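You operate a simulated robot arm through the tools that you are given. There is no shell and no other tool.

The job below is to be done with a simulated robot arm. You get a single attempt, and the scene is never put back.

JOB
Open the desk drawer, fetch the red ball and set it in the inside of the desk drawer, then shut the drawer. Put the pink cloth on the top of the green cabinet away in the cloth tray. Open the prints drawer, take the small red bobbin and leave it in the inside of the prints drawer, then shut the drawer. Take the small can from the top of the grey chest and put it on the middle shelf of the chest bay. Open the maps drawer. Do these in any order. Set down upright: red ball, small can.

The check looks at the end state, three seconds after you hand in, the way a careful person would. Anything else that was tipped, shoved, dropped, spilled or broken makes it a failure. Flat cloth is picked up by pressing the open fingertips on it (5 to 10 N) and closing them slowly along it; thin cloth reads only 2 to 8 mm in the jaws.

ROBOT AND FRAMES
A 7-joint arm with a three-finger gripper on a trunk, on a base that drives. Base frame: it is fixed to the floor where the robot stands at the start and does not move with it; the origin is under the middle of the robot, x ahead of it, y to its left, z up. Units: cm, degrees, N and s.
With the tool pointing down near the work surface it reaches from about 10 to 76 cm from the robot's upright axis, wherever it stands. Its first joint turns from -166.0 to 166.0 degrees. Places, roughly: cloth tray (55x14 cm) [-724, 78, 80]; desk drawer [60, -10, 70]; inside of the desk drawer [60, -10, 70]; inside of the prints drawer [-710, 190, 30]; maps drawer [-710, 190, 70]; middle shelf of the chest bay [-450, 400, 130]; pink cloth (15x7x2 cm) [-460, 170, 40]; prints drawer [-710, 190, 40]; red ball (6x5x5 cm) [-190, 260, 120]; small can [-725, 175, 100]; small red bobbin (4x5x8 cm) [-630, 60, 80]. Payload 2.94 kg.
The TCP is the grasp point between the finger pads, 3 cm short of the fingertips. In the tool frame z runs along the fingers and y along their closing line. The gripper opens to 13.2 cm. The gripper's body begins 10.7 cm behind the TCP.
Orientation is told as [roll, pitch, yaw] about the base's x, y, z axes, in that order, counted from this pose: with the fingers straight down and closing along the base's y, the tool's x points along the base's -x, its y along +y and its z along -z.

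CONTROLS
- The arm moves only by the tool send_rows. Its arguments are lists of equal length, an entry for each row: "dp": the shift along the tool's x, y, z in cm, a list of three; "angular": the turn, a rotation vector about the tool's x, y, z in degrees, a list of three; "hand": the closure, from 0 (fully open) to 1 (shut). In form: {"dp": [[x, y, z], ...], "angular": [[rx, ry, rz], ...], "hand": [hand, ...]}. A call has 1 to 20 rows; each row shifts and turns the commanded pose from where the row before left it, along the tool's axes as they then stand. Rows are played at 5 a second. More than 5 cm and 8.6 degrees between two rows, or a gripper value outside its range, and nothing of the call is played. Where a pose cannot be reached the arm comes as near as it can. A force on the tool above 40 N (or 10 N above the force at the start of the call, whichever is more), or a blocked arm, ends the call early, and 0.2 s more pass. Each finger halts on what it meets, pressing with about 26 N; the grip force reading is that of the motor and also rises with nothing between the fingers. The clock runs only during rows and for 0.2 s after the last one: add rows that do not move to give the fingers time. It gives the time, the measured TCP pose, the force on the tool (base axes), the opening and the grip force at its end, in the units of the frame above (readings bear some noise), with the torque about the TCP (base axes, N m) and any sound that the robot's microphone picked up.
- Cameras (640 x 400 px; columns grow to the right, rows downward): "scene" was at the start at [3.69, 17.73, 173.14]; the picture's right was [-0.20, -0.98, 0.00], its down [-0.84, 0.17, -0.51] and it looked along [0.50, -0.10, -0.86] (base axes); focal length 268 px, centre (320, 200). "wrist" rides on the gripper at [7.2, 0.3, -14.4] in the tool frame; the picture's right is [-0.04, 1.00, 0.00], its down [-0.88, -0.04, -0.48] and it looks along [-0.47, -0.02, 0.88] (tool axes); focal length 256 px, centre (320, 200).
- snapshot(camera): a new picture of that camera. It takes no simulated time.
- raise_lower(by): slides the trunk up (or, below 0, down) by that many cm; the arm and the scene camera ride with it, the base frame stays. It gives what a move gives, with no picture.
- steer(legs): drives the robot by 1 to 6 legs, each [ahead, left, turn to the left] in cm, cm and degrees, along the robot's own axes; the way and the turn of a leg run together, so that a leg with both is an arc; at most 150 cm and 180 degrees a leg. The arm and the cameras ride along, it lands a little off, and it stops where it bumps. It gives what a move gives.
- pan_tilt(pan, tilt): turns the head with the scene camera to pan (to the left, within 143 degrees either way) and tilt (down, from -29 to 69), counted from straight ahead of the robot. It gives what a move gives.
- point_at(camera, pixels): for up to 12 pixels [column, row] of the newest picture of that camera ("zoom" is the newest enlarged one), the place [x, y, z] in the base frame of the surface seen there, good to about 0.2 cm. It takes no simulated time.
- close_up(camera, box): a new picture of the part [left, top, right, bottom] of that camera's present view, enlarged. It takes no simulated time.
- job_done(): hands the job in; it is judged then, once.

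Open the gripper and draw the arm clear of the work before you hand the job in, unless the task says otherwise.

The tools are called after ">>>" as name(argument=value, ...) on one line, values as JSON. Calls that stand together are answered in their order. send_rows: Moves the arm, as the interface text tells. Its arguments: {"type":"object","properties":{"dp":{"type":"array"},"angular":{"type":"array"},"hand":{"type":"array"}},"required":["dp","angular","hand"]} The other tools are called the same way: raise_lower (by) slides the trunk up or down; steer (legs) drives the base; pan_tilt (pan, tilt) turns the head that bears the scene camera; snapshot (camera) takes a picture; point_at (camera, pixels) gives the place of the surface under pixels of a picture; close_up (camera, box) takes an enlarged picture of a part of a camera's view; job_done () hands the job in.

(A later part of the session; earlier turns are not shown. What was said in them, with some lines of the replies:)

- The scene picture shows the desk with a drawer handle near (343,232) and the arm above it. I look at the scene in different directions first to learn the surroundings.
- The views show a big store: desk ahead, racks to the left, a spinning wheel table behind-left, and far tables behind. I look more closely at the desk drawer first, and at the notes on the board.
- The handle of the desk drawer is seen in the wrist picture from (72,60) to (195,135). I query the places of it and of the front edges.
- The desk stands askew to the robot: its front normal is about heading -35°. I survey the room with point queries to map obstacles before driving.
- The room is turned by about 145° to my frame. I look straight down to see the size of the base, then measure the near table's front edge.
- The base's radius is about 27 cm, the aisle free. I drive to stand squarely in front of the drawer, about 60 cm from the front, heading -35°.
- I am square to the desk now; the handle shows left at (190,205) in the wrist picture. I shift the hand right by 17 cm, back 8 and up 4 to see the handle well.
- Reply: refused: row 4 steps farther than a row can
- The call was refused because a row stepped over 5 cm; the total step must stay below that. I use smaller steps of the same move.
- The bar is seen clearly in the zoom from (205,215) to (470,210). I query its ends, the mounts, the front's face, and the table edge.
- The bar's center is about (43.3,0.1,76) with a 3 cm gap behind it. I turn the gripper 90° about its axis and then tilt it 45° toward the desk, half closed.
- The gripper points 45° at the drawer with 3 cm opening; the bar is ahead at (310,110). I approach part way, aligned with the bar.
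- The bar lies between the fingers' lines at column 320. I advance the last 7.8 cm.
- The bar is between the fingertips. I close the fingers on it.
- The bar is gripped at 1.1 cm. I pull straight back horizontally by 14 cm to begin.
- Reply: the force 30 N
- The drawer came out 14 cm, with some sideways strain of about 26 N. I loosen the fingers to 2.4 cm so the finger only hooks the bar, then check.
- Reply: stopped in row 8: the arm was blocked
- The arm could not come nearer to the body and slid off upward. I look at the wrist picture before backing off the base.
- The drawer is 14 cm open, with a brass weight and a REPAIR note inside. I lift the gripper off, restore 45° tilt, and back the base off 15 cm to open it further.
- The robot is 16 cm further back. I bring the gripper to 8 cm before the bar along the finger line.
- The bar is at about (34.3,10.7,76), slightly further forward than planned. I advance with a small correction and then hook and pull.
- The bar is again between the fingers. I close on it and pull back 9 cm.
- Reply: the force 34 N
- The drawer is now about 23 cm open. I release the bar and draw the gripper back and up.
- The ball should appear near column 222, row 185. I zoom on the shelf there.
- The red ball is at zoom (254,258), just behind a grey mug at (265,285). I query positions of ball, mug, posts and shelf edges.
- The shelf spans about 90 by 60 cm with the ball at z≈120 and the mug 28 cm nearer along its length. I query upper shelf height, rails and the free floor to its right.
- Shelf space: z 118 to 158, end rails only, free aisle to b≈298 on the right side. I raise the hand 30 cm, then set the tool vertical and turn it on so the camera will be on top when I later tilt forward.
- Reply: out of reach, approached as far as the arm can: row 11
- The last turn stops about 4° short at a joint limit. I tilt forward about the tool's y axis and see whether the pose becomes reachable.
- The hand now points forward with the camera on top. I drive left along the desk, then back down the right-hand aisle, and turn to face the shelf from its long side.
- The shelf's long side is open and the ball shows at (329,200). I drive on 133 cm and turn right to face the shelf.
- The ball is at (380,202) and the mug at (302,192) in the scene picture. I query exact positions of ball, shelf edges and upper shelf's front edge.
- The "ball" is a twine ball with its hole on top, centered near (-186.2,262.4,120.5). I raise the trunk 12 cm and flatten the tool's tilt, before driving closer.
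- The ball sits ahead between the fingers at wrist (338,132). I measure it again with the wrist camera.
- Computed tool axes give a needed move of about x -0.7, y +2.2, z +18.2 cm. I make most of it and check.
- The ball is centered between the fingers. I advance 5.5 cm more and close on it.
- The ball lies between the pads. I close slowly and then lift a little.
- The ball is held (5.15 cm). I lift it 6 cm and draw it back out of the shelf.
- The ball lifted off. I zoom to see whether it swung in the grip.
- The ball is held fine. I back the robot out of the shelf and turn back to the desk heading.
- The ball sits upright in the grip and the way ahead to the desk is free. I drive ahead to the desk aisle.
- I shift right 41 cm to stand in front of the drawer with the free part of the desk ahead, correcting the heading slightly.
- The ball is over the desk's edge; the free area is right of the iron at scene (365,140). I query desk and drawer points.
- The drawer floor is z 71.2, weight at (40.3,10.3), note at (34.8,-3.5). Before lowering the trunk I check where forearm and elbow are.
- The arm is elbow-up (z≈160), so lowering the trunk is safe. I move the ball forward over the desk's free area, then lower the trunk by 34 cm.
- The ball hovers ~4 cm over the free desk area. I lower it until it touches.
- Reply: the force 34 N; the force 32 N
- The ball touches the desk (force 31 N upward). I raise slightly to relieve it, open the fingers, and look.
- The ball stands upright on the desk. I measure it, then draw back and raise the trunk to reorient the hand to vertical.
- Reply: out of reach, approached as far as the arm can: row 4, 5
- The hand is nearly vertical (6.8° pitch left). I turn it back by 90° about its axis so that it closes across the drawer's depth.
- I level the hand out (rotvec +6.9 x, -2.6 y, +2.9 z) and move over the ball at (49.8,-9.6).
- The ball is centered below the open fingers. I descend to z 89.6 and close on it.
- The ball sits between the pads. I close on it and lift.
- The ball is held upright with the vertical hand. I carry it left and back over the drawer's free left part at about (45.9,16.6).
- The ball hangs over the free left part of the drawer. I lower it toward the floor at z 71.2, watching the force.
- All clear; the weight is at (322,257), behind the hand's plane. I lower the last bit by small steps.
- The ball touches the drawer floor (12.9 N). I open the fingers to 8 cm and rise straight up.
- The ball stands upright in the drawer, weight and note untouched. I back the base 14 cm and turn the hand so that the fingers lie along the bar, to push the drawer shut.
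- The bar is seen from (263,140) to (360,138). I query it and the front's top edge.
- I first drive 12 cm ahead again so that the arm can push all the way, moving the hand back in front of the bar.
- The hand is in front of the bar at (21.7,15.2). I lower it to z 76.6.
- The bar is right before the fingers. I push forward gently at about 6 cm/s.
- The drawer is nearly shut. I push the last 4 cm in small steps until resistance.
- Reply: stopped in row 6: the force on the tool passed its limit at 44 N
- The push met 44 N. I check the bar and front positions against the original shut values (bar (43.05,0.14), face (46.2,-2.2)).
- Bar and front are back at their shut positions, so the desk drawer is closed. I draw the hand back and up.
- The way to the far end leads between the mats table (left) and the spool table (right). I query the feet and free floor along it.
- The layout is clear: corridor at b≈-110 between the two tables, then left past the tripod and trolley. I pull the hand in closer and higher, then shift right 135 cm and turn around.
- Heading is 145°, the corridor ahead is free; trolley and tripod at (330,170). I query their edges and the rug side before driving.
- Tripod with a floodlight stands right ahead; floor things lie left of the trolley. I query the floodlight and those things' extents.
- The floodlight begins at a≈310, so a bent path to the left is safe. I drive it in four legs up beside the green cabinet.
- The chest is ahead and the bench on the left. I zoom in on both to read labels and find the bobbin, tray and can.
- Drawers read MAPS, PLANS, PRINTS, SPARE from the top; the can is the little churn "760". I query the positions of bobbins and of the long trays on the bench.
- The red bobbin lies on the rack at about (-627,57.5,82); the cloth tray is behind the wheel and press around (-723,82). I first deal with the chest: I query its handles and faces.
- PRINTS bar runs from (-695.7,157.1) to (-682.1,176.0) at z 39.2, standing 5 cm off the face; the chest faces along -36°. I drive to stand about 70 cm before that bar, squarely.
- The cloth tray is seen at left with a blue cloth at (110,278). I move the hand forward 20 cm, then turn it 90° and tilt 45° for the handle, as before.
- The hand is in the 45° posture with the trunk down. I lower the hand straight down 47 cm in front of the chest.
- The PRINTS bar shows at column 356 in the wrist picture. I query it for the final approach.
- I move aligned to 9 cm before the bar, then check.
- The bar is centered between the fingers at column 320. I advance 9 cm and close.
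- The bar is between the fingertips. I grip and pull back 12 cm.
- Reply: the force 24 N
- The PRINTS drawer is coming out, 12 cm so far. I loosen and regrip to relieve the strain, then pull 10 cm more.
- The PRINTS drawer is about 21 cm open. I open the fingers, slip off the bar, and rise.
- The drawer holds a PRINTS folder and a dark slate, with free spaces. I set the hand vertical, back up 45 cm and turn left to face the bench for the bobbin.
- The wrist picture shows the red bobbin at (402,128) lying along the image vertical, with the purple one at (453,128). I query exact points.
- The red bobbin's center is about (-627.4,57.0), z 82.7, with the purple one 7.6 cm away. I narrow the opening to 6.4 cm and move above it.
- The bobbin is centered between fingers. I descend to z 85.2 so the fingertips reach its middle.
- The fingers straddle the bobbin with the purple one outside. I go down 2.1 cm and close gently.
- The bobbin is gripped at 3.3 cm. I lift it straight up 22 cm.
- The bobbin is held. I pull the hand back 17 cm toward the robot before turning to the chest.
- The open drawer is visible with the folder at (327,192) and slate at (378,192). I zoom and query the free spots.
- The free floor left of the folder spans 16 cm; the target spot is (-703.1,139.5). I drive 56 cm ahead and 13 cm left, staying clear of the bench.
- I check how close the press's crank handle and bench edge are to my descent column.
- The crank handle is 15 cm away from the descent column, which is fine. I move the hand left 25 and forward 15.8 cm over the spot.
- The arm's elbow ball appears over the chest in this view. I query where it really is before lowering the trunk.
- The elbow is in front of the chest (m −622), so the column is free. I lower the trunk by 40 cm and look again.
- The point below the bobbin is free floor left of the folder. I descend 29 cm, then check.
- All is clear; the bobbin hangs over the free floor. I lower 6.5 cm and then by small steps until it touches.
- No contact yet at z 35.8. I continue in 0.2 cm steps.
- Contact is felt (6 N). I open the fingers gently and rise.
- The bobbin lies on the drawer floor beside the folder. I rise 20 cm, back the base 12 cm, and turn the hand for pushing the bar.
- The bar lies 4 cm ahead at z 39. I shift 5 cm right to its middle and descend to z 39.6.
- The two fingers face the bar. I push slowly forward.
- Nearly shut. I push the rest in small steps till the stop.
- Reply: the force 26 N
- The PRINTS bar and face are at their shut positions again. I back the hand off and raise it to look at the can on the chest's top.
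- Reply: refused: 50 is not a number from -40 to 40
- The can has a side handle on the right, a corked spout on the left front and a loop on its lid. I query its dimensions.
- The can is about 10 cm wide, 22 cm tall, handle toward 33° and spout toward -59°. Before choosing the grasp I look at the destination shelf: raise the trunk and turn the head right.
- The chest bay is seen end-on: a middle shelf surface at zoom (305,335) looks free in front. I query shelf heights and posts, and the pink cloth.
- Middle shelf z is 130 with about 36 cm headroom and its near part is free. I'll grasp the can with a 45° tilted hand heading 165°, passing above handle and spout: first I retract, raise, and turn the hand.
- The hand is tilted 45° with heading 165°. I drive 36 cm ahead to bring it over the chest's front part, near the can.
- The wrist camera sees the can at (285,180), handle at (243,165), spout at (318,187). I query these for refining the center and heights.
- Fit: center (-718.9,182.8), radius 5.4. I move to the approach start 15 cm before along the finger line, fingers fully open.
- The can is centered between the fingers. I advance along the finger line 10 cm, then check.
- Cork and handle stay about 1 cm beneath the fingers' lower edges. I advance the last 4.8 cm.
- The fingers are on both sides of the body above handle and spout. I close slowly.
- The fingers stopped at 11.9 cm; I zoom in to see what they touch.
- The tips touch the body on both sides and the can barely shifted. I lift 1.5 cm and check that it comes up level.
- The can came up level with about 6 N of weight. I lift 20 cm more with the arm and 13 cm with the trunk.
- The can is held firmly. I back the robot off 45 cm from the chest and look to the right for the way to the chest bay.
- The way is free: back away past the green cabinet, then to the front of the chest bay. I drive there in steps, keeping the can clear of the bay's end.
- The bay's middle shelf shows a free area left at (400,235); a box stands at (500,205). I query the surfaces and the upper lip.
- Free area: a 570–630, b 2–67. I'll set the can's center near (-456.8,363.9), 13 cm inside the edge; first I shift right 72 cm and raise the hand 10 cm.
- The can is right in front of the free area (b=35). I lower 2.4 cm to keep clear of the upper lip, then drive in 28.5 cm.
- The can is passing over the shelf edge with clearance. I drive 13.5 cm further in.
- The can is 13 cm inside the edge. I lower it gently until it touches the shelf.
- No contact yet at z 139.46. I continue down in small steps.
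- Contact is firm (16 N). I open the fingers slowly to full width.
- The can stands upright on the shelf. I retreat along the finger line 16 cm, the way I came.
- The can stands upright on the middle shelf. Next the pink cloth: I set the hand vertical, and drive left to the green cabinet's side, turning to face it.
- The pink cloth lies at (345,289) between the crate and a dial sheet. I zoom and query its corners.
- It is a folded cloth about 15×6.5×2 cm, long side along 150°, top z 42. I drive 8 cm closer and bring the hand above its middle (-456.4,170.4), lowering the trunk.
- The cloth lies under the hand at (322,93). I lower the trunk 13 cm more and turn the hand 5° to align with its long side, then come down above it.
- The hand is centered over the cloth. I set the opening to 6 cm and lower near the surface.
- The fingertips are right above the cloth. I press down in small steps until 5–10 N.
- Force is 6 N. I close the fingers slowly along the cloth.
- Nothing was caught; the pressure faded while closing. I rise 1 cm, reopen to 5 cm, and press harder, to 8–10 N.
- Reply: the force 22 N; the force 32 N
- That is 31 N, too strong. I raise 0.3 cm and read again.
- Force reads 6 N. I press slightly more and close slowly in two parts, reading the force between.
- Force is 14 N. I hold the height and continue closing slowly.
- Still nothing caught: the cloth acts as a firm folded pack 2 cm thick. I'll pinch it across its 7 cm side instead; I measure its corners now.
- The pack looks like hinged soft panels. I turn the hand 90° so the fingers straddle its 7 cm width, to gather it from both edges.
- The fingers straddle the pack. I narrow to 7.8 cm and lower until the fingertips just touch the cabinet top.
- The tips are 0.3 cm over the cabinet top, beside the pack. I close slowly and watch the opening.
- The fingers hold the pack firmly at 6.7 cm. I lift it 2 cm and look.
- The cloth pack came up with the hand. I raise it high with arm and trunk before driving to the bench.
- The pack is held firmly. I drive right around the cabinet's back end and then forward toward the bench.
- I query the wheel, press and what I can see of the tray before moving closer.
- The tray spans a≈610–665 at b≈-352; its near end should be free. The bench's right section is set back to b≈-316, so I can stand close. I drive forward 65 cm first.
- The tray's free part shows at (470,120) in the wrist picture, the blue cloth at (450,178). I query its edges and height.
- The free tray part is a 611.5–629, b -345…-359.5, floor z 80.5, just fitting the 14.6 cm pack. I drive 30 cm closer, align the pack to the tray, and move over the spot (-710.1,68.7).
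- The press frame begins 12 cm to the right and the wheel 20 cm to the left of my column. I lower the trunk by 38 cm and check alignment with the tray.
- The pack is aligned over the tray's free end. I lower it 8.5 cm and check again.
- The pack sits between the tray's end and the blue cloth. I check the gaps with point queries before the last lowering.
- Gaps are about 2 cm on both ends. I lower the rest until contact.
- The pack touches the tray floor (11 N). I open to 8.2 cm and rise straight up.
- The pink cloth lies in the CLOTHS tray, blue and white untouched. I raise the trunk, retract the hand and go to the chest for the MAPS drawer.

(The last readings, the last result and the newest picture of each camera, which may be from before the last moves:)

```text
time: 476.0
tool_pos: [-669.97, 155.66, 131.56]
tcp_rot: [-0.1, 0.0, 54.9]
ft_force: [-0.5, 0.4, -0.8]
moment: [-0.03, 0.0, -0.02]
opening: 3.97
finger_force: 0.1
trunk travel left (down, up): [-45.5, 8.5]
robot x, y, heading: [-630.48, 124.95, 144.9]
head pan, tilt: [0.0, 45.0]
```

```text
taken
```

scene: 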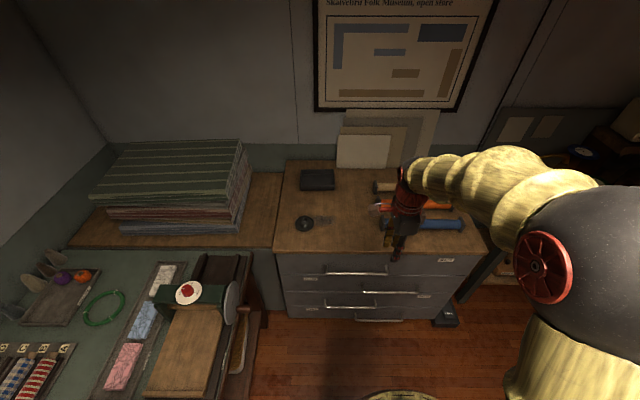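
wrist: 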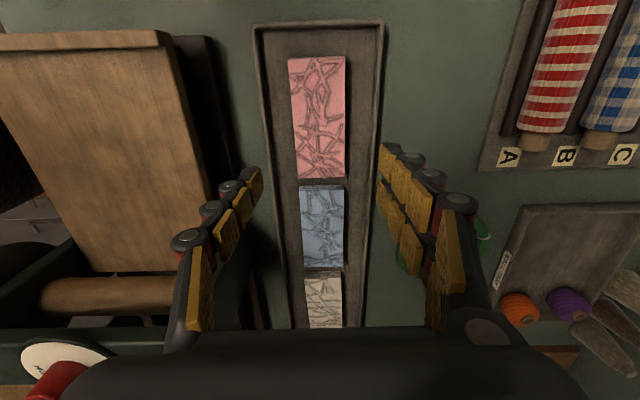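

The robot faces the chest. I align and tilt the hand 45° and lower the trunk for the MAPS bar at z 78.

>>> send_rows(dp=[[0, 0, 0], [0, 0, 0], [0, 0, 0], [0, 0, 0], [0, 0, 0], [0, 0, 0], [0, 0, 0], [0, 0, 0]], angular=[[0, 0, 0.8], [-7.5, 0, 0], [-7.5, 0, 0], [-7.5, 0, 0], [-7.5, 0, 0], [-7.5, 0, 0], [-7.5, 0, 0], [0, 0, 0]], hand=[0.72, 0.74, 0.76, 0.76, 0.76, 0.76, 0.76, 0.76])

>>> raise_lower(by=-40)

>>> snapshot(camera="wrist")

```text
time: 477.8
tool_pos: [-670.07, 155.7, 131.59]
tcp_rot: [44.9, 0.0, 53.9]
ft_force: [-0.1, 1.3, 0.6]
moment: [-0.04, 0.0, -0.02]
opening: 3.16
finger_force: 0.0
trunk travel left (down, up): [-45.5, 8.5]
robot x, y, heading: [-630.53, 125.46, 144.7]
head pan, tilt: [0.0, 45.0]
```

```text
time: 481.6
tool_pos: [-669.91, 155.61, 91.72]
tcp_rot: [44.9, 0.0, 54.0]
ft_force: [-0.6, 0.0, 0.3]
moment: [-0.01, 0.01, -0.01]
opening: 3.16
finger_force: 0.1
trunk travel left (down, up): [-5.5, 48.5]
robot x, y, heading: [-630.63, 125.03, 144.4]
head pan, tilt: [0.0, 45.0]
```

```text
taken
```

wrist: 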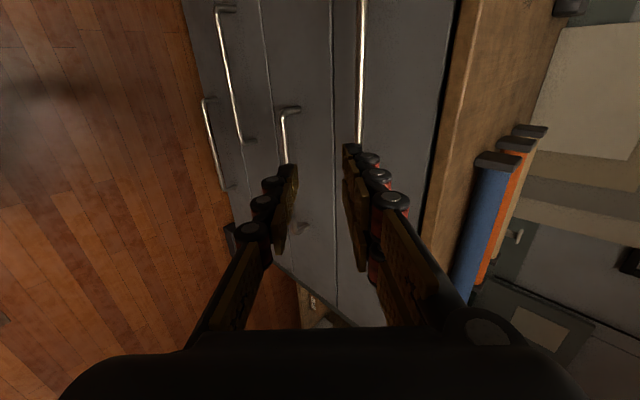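

>>> point_at(camera="wrist", pixels=[[362, 20], [362, 60], [360, 100], [359, 130], [400, 60]])

```text
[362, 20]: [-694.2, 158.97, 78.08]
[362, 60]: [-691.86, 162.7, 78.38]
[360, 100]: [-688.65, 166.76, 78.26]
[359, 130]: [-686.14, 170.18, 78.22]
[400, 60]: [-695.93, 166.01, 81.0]
```

The MAPS bar is at (-688.7,166.8), z 78.2. I move aligned to 9 cm before it.

>>> send_rows(dp=[[0.5, 1.4, 3.7], [0.5, 1.4, 3.7], [0.5, 1.4, 3.7], [0.5, 1.4, 3.7], [0, 0, 0]], angular=[[0, 0, 0], [0, 0, 0], [0, 0, 0], [0, 0, 0], [0, 0, 0]], hand=[0.76, 0.76, 0.76, 0.76, 0.76])

>>> snapshot(camera="wrist")

>>> point_at(camera="wrist", pixels=[[320, 60], [320, 110], [322, 140], [316, 90]])

```text
time: 482.8
tool_pos: [-682.8, 162.51, 85.21]
tcp_rot: [45.0, 0.0, 54.0]
ft_force: [0.3, -0.3, 0.9]
moment: [0.01, -0.03, -0.02]
opening: 3.13
finger_force: 0.0
trunk travel left (down, up): [-5.5, 48.5]
robot x, y, heading: [-630.52, 125.16, 144.5]
head pan, tilt: [0.0, 45.0]
```

```text
taken
```

wrist: 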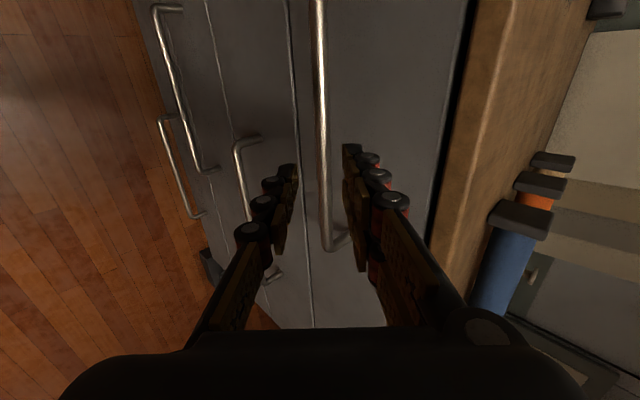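

```text
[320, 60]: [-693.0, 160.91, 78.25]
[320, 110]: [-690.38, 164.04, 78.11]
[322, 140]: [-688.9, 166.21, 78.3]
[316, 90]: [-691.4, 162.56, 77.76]
```

The bar is centered. I advance 9 cm and close on it.

>>> send_rows(dp=[[0, 0, 2.5], [0, 0, 2.5], [0, 0, 2.5], [0, 0, 1.4], [0, 0, 0]], angular=[[0, 0, 0], [0, 0, 0], [0, 0, 0], [0, 0, 0], [0, 0, 0]], hand=[0.76, 0.76, 0.76, 0.76, 0.76])

>>> close_up(camera="wrist", box=[220, 80, 420, 205])

```text
time: 484.0
tool_pos: [-688.03, 166.15, 78.81]
tcp_rot: [45.0, 0.0, 54.0]
ft_force: [-0.3, -0.4, -0.5]
moment: [0.0, -0.02, 0.01]
opening: 3.14
finger_force: 0.0
trunk travel left (down, up): [-5.5, 48.5]
robot x, y, heading: [-630.57, 124.98, 144.5]
head pan, tilt: [0.0, 45.0]
```

```text
3.20 times, centred on (320, 142) of wrist
```

zoom: 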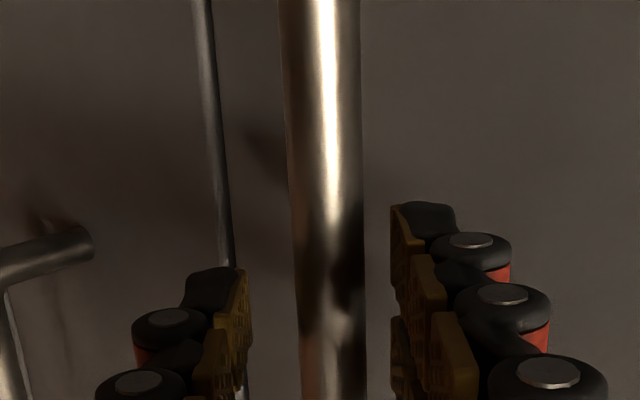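

The bar is between the fingertips. I grip and pull back 11 cm first.

>>> send_rows(dp=[[0, 0, 0], [0, 0, 0], [0, 0, 0], [0, -0.5, -0.5], [0, -0.8, -0.8], [0, -1.0, -1.0], [0, -1.0, -1.0], [0, -1.0, -1.0], [0, -1.0, -1.0], [0, -1.0, -1.0], [0, -1.0, -1.0], [0, 0, 0]], angular=[[0, 0, 0], [0, 0, 0], [0, 0, 0], [0, 0, 0], [0, 0, 0], [0, 0, 0], [0, 0, 0], [0, 0, 0], [0, 0, 0], [0, 0, 0], [0, 0, 0], [0, 0, 0]], hand=[0.85, 0.95, 1, 1, 1, 1, 1, 1, 1, 1, 1, 1])

>>> snapshot(camera="scene")

```text
time: 486.6
tool_pos: [-679.37, 160.03, 78.98]
tcp_rot: [45.2, 0.0, 53.9]
ft_force: [-2.6, -1.3, 25.5]
moment: [0.23, 0.29, 0.06]
opening: 1.43
finger_force: 40.8
trunk travel left (down, up): [-5.5, 48.5]
robot x, y, heading: [-630.79, 125.12, 144.6]
head pan, tilt: [0.0, 45.0]
```

```text
taken
```

scene: 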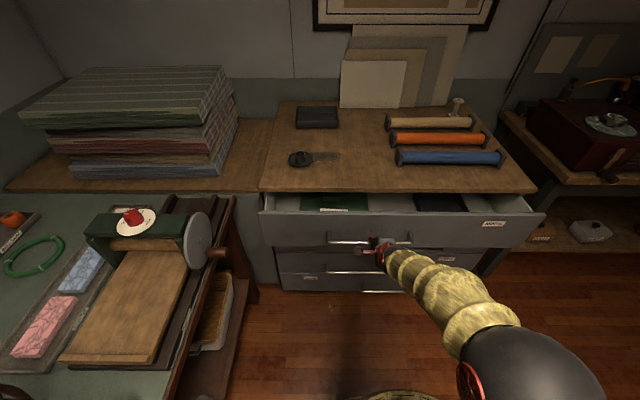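

The MAPS drawer is 10 cm open. I regrip to relieve strain and pull on 12 cm.

>>> send_rows(dp=[[0, 0, 0], [0, 0, 0], [0, 0, 0], [0, 0, 0], [0, -0.6, -0.6], [0, -1.0, -1.0], [0, -1.0, -1.0], [0, -1.0, -1.0], [0, -1.0, -1.0], [0, -1.0, -1.0], [0, -1.0, -1.0], [0, -1.0, -1.0], [0, -1.0, -1.0], [0, 0, 0]], angular=[[0, 0, 0], [0, 0, 0], [0, 0, 0], [0, 0, 0], [0, 0, 0], [0, 0, 0], [0, 0, 0], [0, 0, 0], [0, 0, 0], [0, 0, 0], [0, 0, 0], [0, 0, 0], [0, 0, 0], [0, 0, 0]], hand=[0.84, 0.82, 0.95, 1, 1, 1, 1, 1, 1, 1, 1, 1, 1, 1])

>>> snapshot(camera="scene")

```text
time: 489.6
tool_pos: [-669.7, 153.03, 78.64]
tcp_rot: [44.8, 0.0, 54.0]
ft_force: [3.5, 5.7, -23.1]
moment: [0.03, -0.31, -0.1]
opening: 1.39
finger_force: 40.6
trunk travel left (down, up): [-5.5, 48.5]
robot x, y, heading: [-630.83, 125.44, 144.5]
head pan, tilt: [0.0, 45.0]
```

```text
taken
```

scene: 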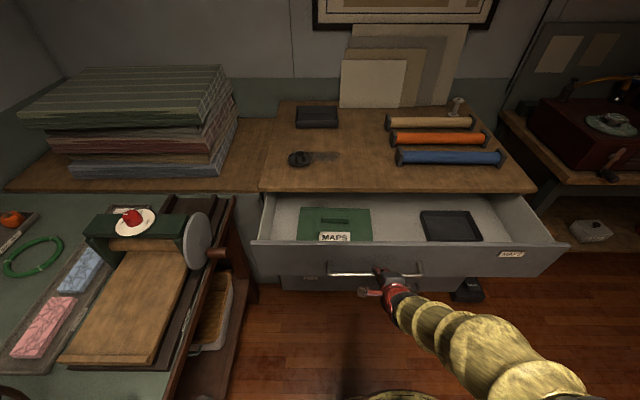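

The MAPS drawer is about 22 cm open. To open it more clearly, I regrip without strain and back the base off by 5 cm, watching the force.

>>> send_rows(dp=[[0, 0, 0], [0, 0, 0], [0, 0, 0], [0, 0, 0], [0, 0, 0]], angular=[[0, 0, 0], [0, 0, 0], [0, 0, 0], [0, 0, 0], [0, 0, 0]], hand=[0.84, 0.82, 0.95, 1, 1])

>>> steer(legs=[[-5, 0, 0]])

>>> snapshot(camera="scene")

```text
time: 490.8
tool_pos: [-669.78, 153.03, 78.92]
tcp_rot: [45.0, 0.0, 54.0]
ft_force: [-2.0, -0.5, 0.9]
moment: [-0.04, 0.06, 0.14]
opening: 1.44
finger_force: 33.7
trunk travel left (down, up): [-5.5, 48.5]
robot x, y, heading: [-630.53, 124.85, 144.9]
head pan, tilt: [0.0, 45.0]
```

```text
time: 491.7
tool_pos: [-665.64, 149.87, 78.89]
tcp_rot: [45.1, 0.1, 54.1]
ft_force: [-2.3, -6.9, 5.5]
moment: [-0.07, 0.21, 0.24]
opening: 1.42
finger_force: 40.1
trunk travel left (down, up): [-5.5, 48.5]
robot x, y, heading: [-626.47, 122.43, 144.6]
head pan, tilt: [0.0, 45.0]
```

```text
taken
```

scene: 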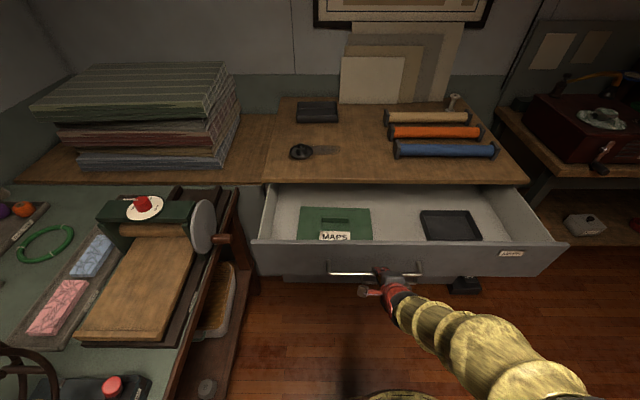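

It follows with little force. I back off another 5 cm.

>>> steer(legs=[[-5, 0, 0]])

>>> snapshot(camera="scene")

```text
time: 492.7
tool_pos: [-661.49, 147.11, 78.87]
tcp_rot: [44.9, 0.0, 54.1]
ft_force: [-4.5, -8.5, 3.6]
moment: [-0.26, 0.29, 0.35]
opening: 1.42
finger_force: 39.9
trunk travel left (down, up): [-5.5, 48.5]
robot x, y, heading: [-622.49, 119.35, 144.6]
head pan, tilt: [0.0, 45.0]
```

```text
taken
```

scene: 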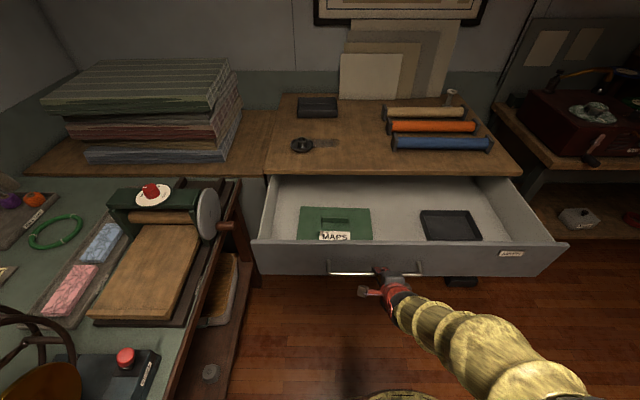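

The MAPS drawer is about 32 cm open. I release the bar, slip the fingers off and rise clear.

>>> send_rows(dp=[[0, 0, 0], [0, 0, 0], [0, 0, 0], [0, 0, -1.5], [0, 0, -1.5], [0, 0, -1.5], [0, 2, -2], [0, 3, -3], [0, 3, -3], [0, 3, -3], [0, 3, -3], [0, 0, 0]], angular=[[0, 0, 0], [0, 0, 0], [0, 0, 0], [0, 0, 0], [0, 0, 0], [0, 0, 0], [0, 0, 0], [0, 0, 0], [0, 0, 0], [0, 0, 0], [0, 0, 0], [0, 0, 0]], hand=[0.85, 0.76, 0.74, 0.74, 0.74, 0.74, 0.74, 0.74, 0.74, 0.74, 0.74, 0.74])

>>> raise_lower(by=25)

>>> steer(legs=[[-40, 0, 0]])

>>> pan_tilt(pan=5, tilt=35)

>>> snapshot(camera="scene")

```text
time: 495.3
tool_pos: [-658.8, 145.25, 101.81]
tcp_rot: [44.9, -0.1, 54.2]
ft_force: [0.2, -0.5, 0.4]
moment: [-0.02, 0.02, 0.0]
opening: 3.4
finger_force: 0.0
out of reach, approached as far as the arm can: row 10
trunk travel left (down, up): [-5.5, 48.5]
robot x, y, heading: [-622.6, 119.56, 144.6]
head pan, tilt: [0.0, 45.0]
```

```text
time: 497.8
tool_pos: [-658.94, 145.29, 126.72]
tcp_rot: [45.0, -0.1, 54.1]
ft_force: [0.4, -0.4, 0.5]
moment: [0.02, 0.0, 0.01]
opening: 3.42
finger_force: 0.0
trunk travel left (down, up): [-30.5, 23.5]
robot x, y, heading: [-622.66, 119.07, 144.8]
head pan, tilt: [0.0, 45.0]
```

```text
time: 500.3
tool_pos: [-626.02, 121.96, 126.86]
tcp_rot: [45.0, -0.1, 54.1]
ft_force: [-0.9, 0.7, 0.1]
moment: [0.01, 0.04, 0.0]
opening: 3.44
finger_force: 0.0
trunk travel left (down, up): [-30.5, 23.5]
robot x, y, heading: [-589.25, 96.17, 144.7]
head pan, tilt: [0.0, 45.0]
```

```text
time: 501.1
tool_pos: [-626.08, 121.95, 126.85]
tcp_rot: [44.9, 0.0, 54.0]
ft_force: [-0.1, 0.0, 1.0]
moment: [-0.02, 0.0, 0.0]
opening: 3.43
finger_force: 0.0
trunk travel left (down, up): [-30.5, 23.5]
robot x, y, heading: [-589.6, 95.73, 144.6]
head pan, tilt: [5.0, 35.0]
```

```text
taken
```

scene: 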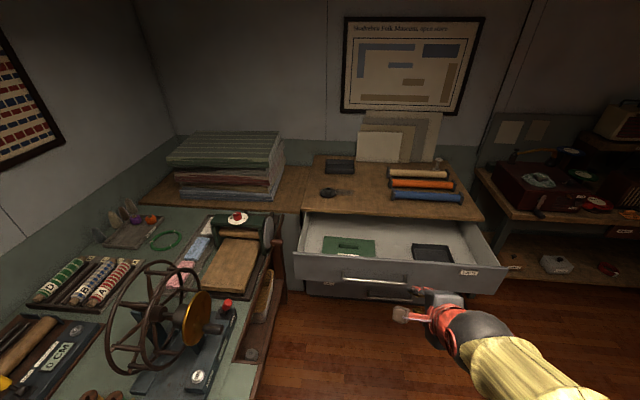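

The MAPS drawer stays open and the rest of the chest and bench is undisturbed. I open the gripper and check the can on the bay and the PRINTS drawer from afar.

>>> send_rows(dp=[[0, 0, 0], [0, 0, 0], [0, 0, 0], [0, 0, 0], [0, 0, 0], [0, 0, 0]], angular=[[7.5, 0, 0], [7.5, 0, 0], [7.5, 0, 0], [0, 0, 0], [0, 0, 0], [0, 0, 0]], hand=[0.6, 0.4, 0.2, 0, 0, 0])

>>> pan_tilt(pan=-81, tilt=12)

>>> close_up(camera="scene", box=[220, 100, 420, 225])

>>> pan_tilt(pan=5, tilt=50)

>>> close_up(camera="scene", box=[240, 100, 480, 250])

```text
time: 502.5
tool_pos: [-626.17, 122.11, 126.85]
tcp_rot: [22.5, -0.1, 54.1]
ft_force: [-0.5, 0.7, -0.5]
moment: [0.03, 0.03, -0.01]
opening: 12.52
finger_force: 0.0
trunk travel left (down, up): [-30.5, 23.5]
robot x, y, heading: [-589.52, 95.76, 144.9]
head pan, tilt: [5.0, 35.0]
```

```text
time: 504.1
tool_pos: [-626.08, 122.04, 126.82]
tcp_rot: [22.5, 0.0, 54.2]
ft_force: [0.3, 0.4, -0.7]
moment: [-0.02, 0.02, 0.0]
opening: 13.2
finger_force: 0.1
trunk travel left (down, up): [-30.5, 23.5]
robot x, y, heading: [-589.4, 96.27, 144.6]
head pan, tilt: [-81.0, 12.0]
```

```text
3.20 times, centred on (320, 162) of scene
```

zoom: 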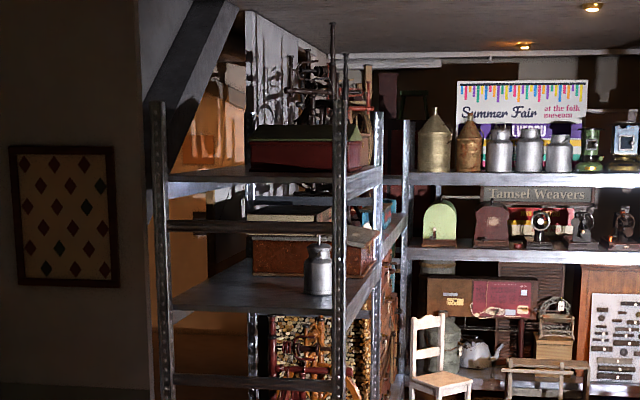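

```text
time: 505.7
tool_pos: [-626.17, 122.09, 126.88]
tcp_rot: [22.5, 0.1, 54.1]
ft_force: [-0.1, -0.7, 0.0]
moment: [0.02, 0.02, 0.03]
opening: 13.18
finger_force: 0.2
trunk travel left (down, up): [-30.5, 23.5]
robot x, y, heading: [-589.49, 96.1, 145.0]
head pan, tilt: [5.0, 50.0]
```

```text
2.67 times, centred on (360, 175) of scene
```

zoom: 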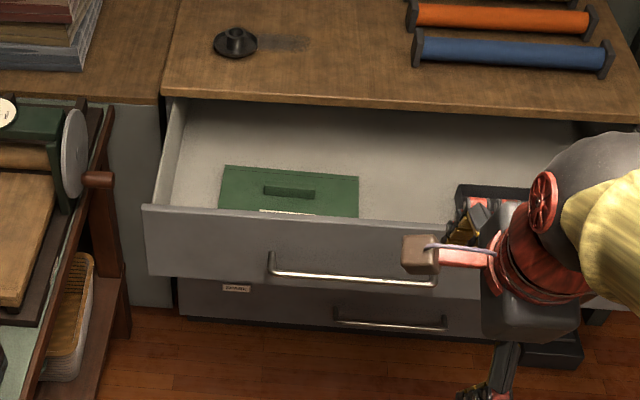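

The can stands upright on the bay and the MAPS drawer is open. As a last check I turn a little and look back at the desk drawer from afar.

>>> steer(legs=[[0, 0, -25]])

>>> pan_tilt(pan=-128, tilt=8)

>>> snapshot(camera="scene")

>>> close_up(camera="scene", box=[270, 160, 370, 222])

```text
time: 507.3
tool_pos: [-611.62, 135.06, 126.88]
tcp_rot: [22.5, 0.0, 28.9]
ft_force: [0.8, 0.0, -0.5]
moment: [0.0, -0.01, 0.01]
opening: 13.21
finger_force: 0.0
trunk travel left (down, up): [-30.5, 23.5]
robot x, y, heading: [-589.57, 96.24, 119.3]
head pan, tilt: [5.0, 50.0]
```

```text
time: 509.5
tool_pos: [-611.52, 134.98, 126.77]
tcp_rot: [22.5, 0.0, 29.0]
ft_force: [0.7, 0.0, -0.3]
moment: [0.01, -0.02, 0.04]
opening: 13.19
finger_force: 0.0
trunk travel left (down, up): [-30.5, 23.5]
robot x, y, heading: [-589.71, 95.74, 119.4]
head pan, tilt: [-128.0, 8.0]
```

```text
taken
```

scene: 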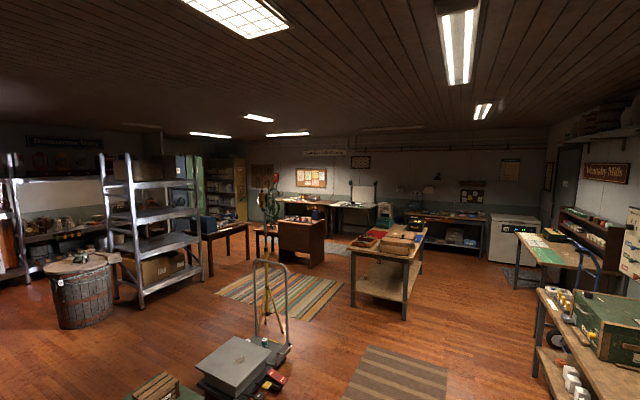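

```text
6.40 times, centred on (320, 191) of scene
```

zoom: 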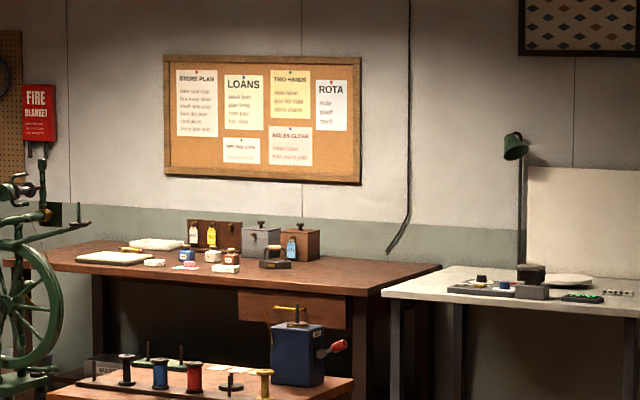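

The desk drawer's front shows at zoom (260,310); I verify its position against the shut one.

>>> point_at(camera="zoom", pixels=[[255, 312], [345, 312], [255, 278], [330, 330]])

```text
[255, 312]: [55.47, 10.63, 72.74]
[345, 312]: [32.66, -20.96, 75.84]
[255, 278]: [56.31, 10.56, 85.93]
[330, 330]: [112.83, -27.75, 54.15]
```

The desk drawer face lies at the shut plane (−39 cm), so everything is in place: ball and bobbin are stowed, can and cloth are put away, and the MAPS drawer is open. I hand the job in.

>>> job_done()

```text
The job is handed in.
```

All five tasks are done and the job is handed in. The result of the check hasn't come back yet.

- **Red ball:** it stands upright inside the desk drawer, left of the brass weight. The drawer is shut; I confirmed its front was flush just before handing in.
- **Pink cloth:** it lies in the cloth tray, between the tray's near end and the blue cloth. Pressing on it and closing the fingers caught nothing, so I gripped the folded pack by its long edges instead.
- **Small red bobbin:** it lies on the floor of the prints drawer, beside the PRINTS folder. The drawer is shut; I measured this right after pushing it. At the end the open maps drawer hid it from view.
- **Small can:** it stands upright on the middle shelf of the chest bay, about 13 cm in from the front edge.
- **Maps drawer:** it is open about 32 cm. I don't know how far it can open in all.

I saw nothing tipped, dropped or broken along the way. The gripper is open and the arm is clear of the work.
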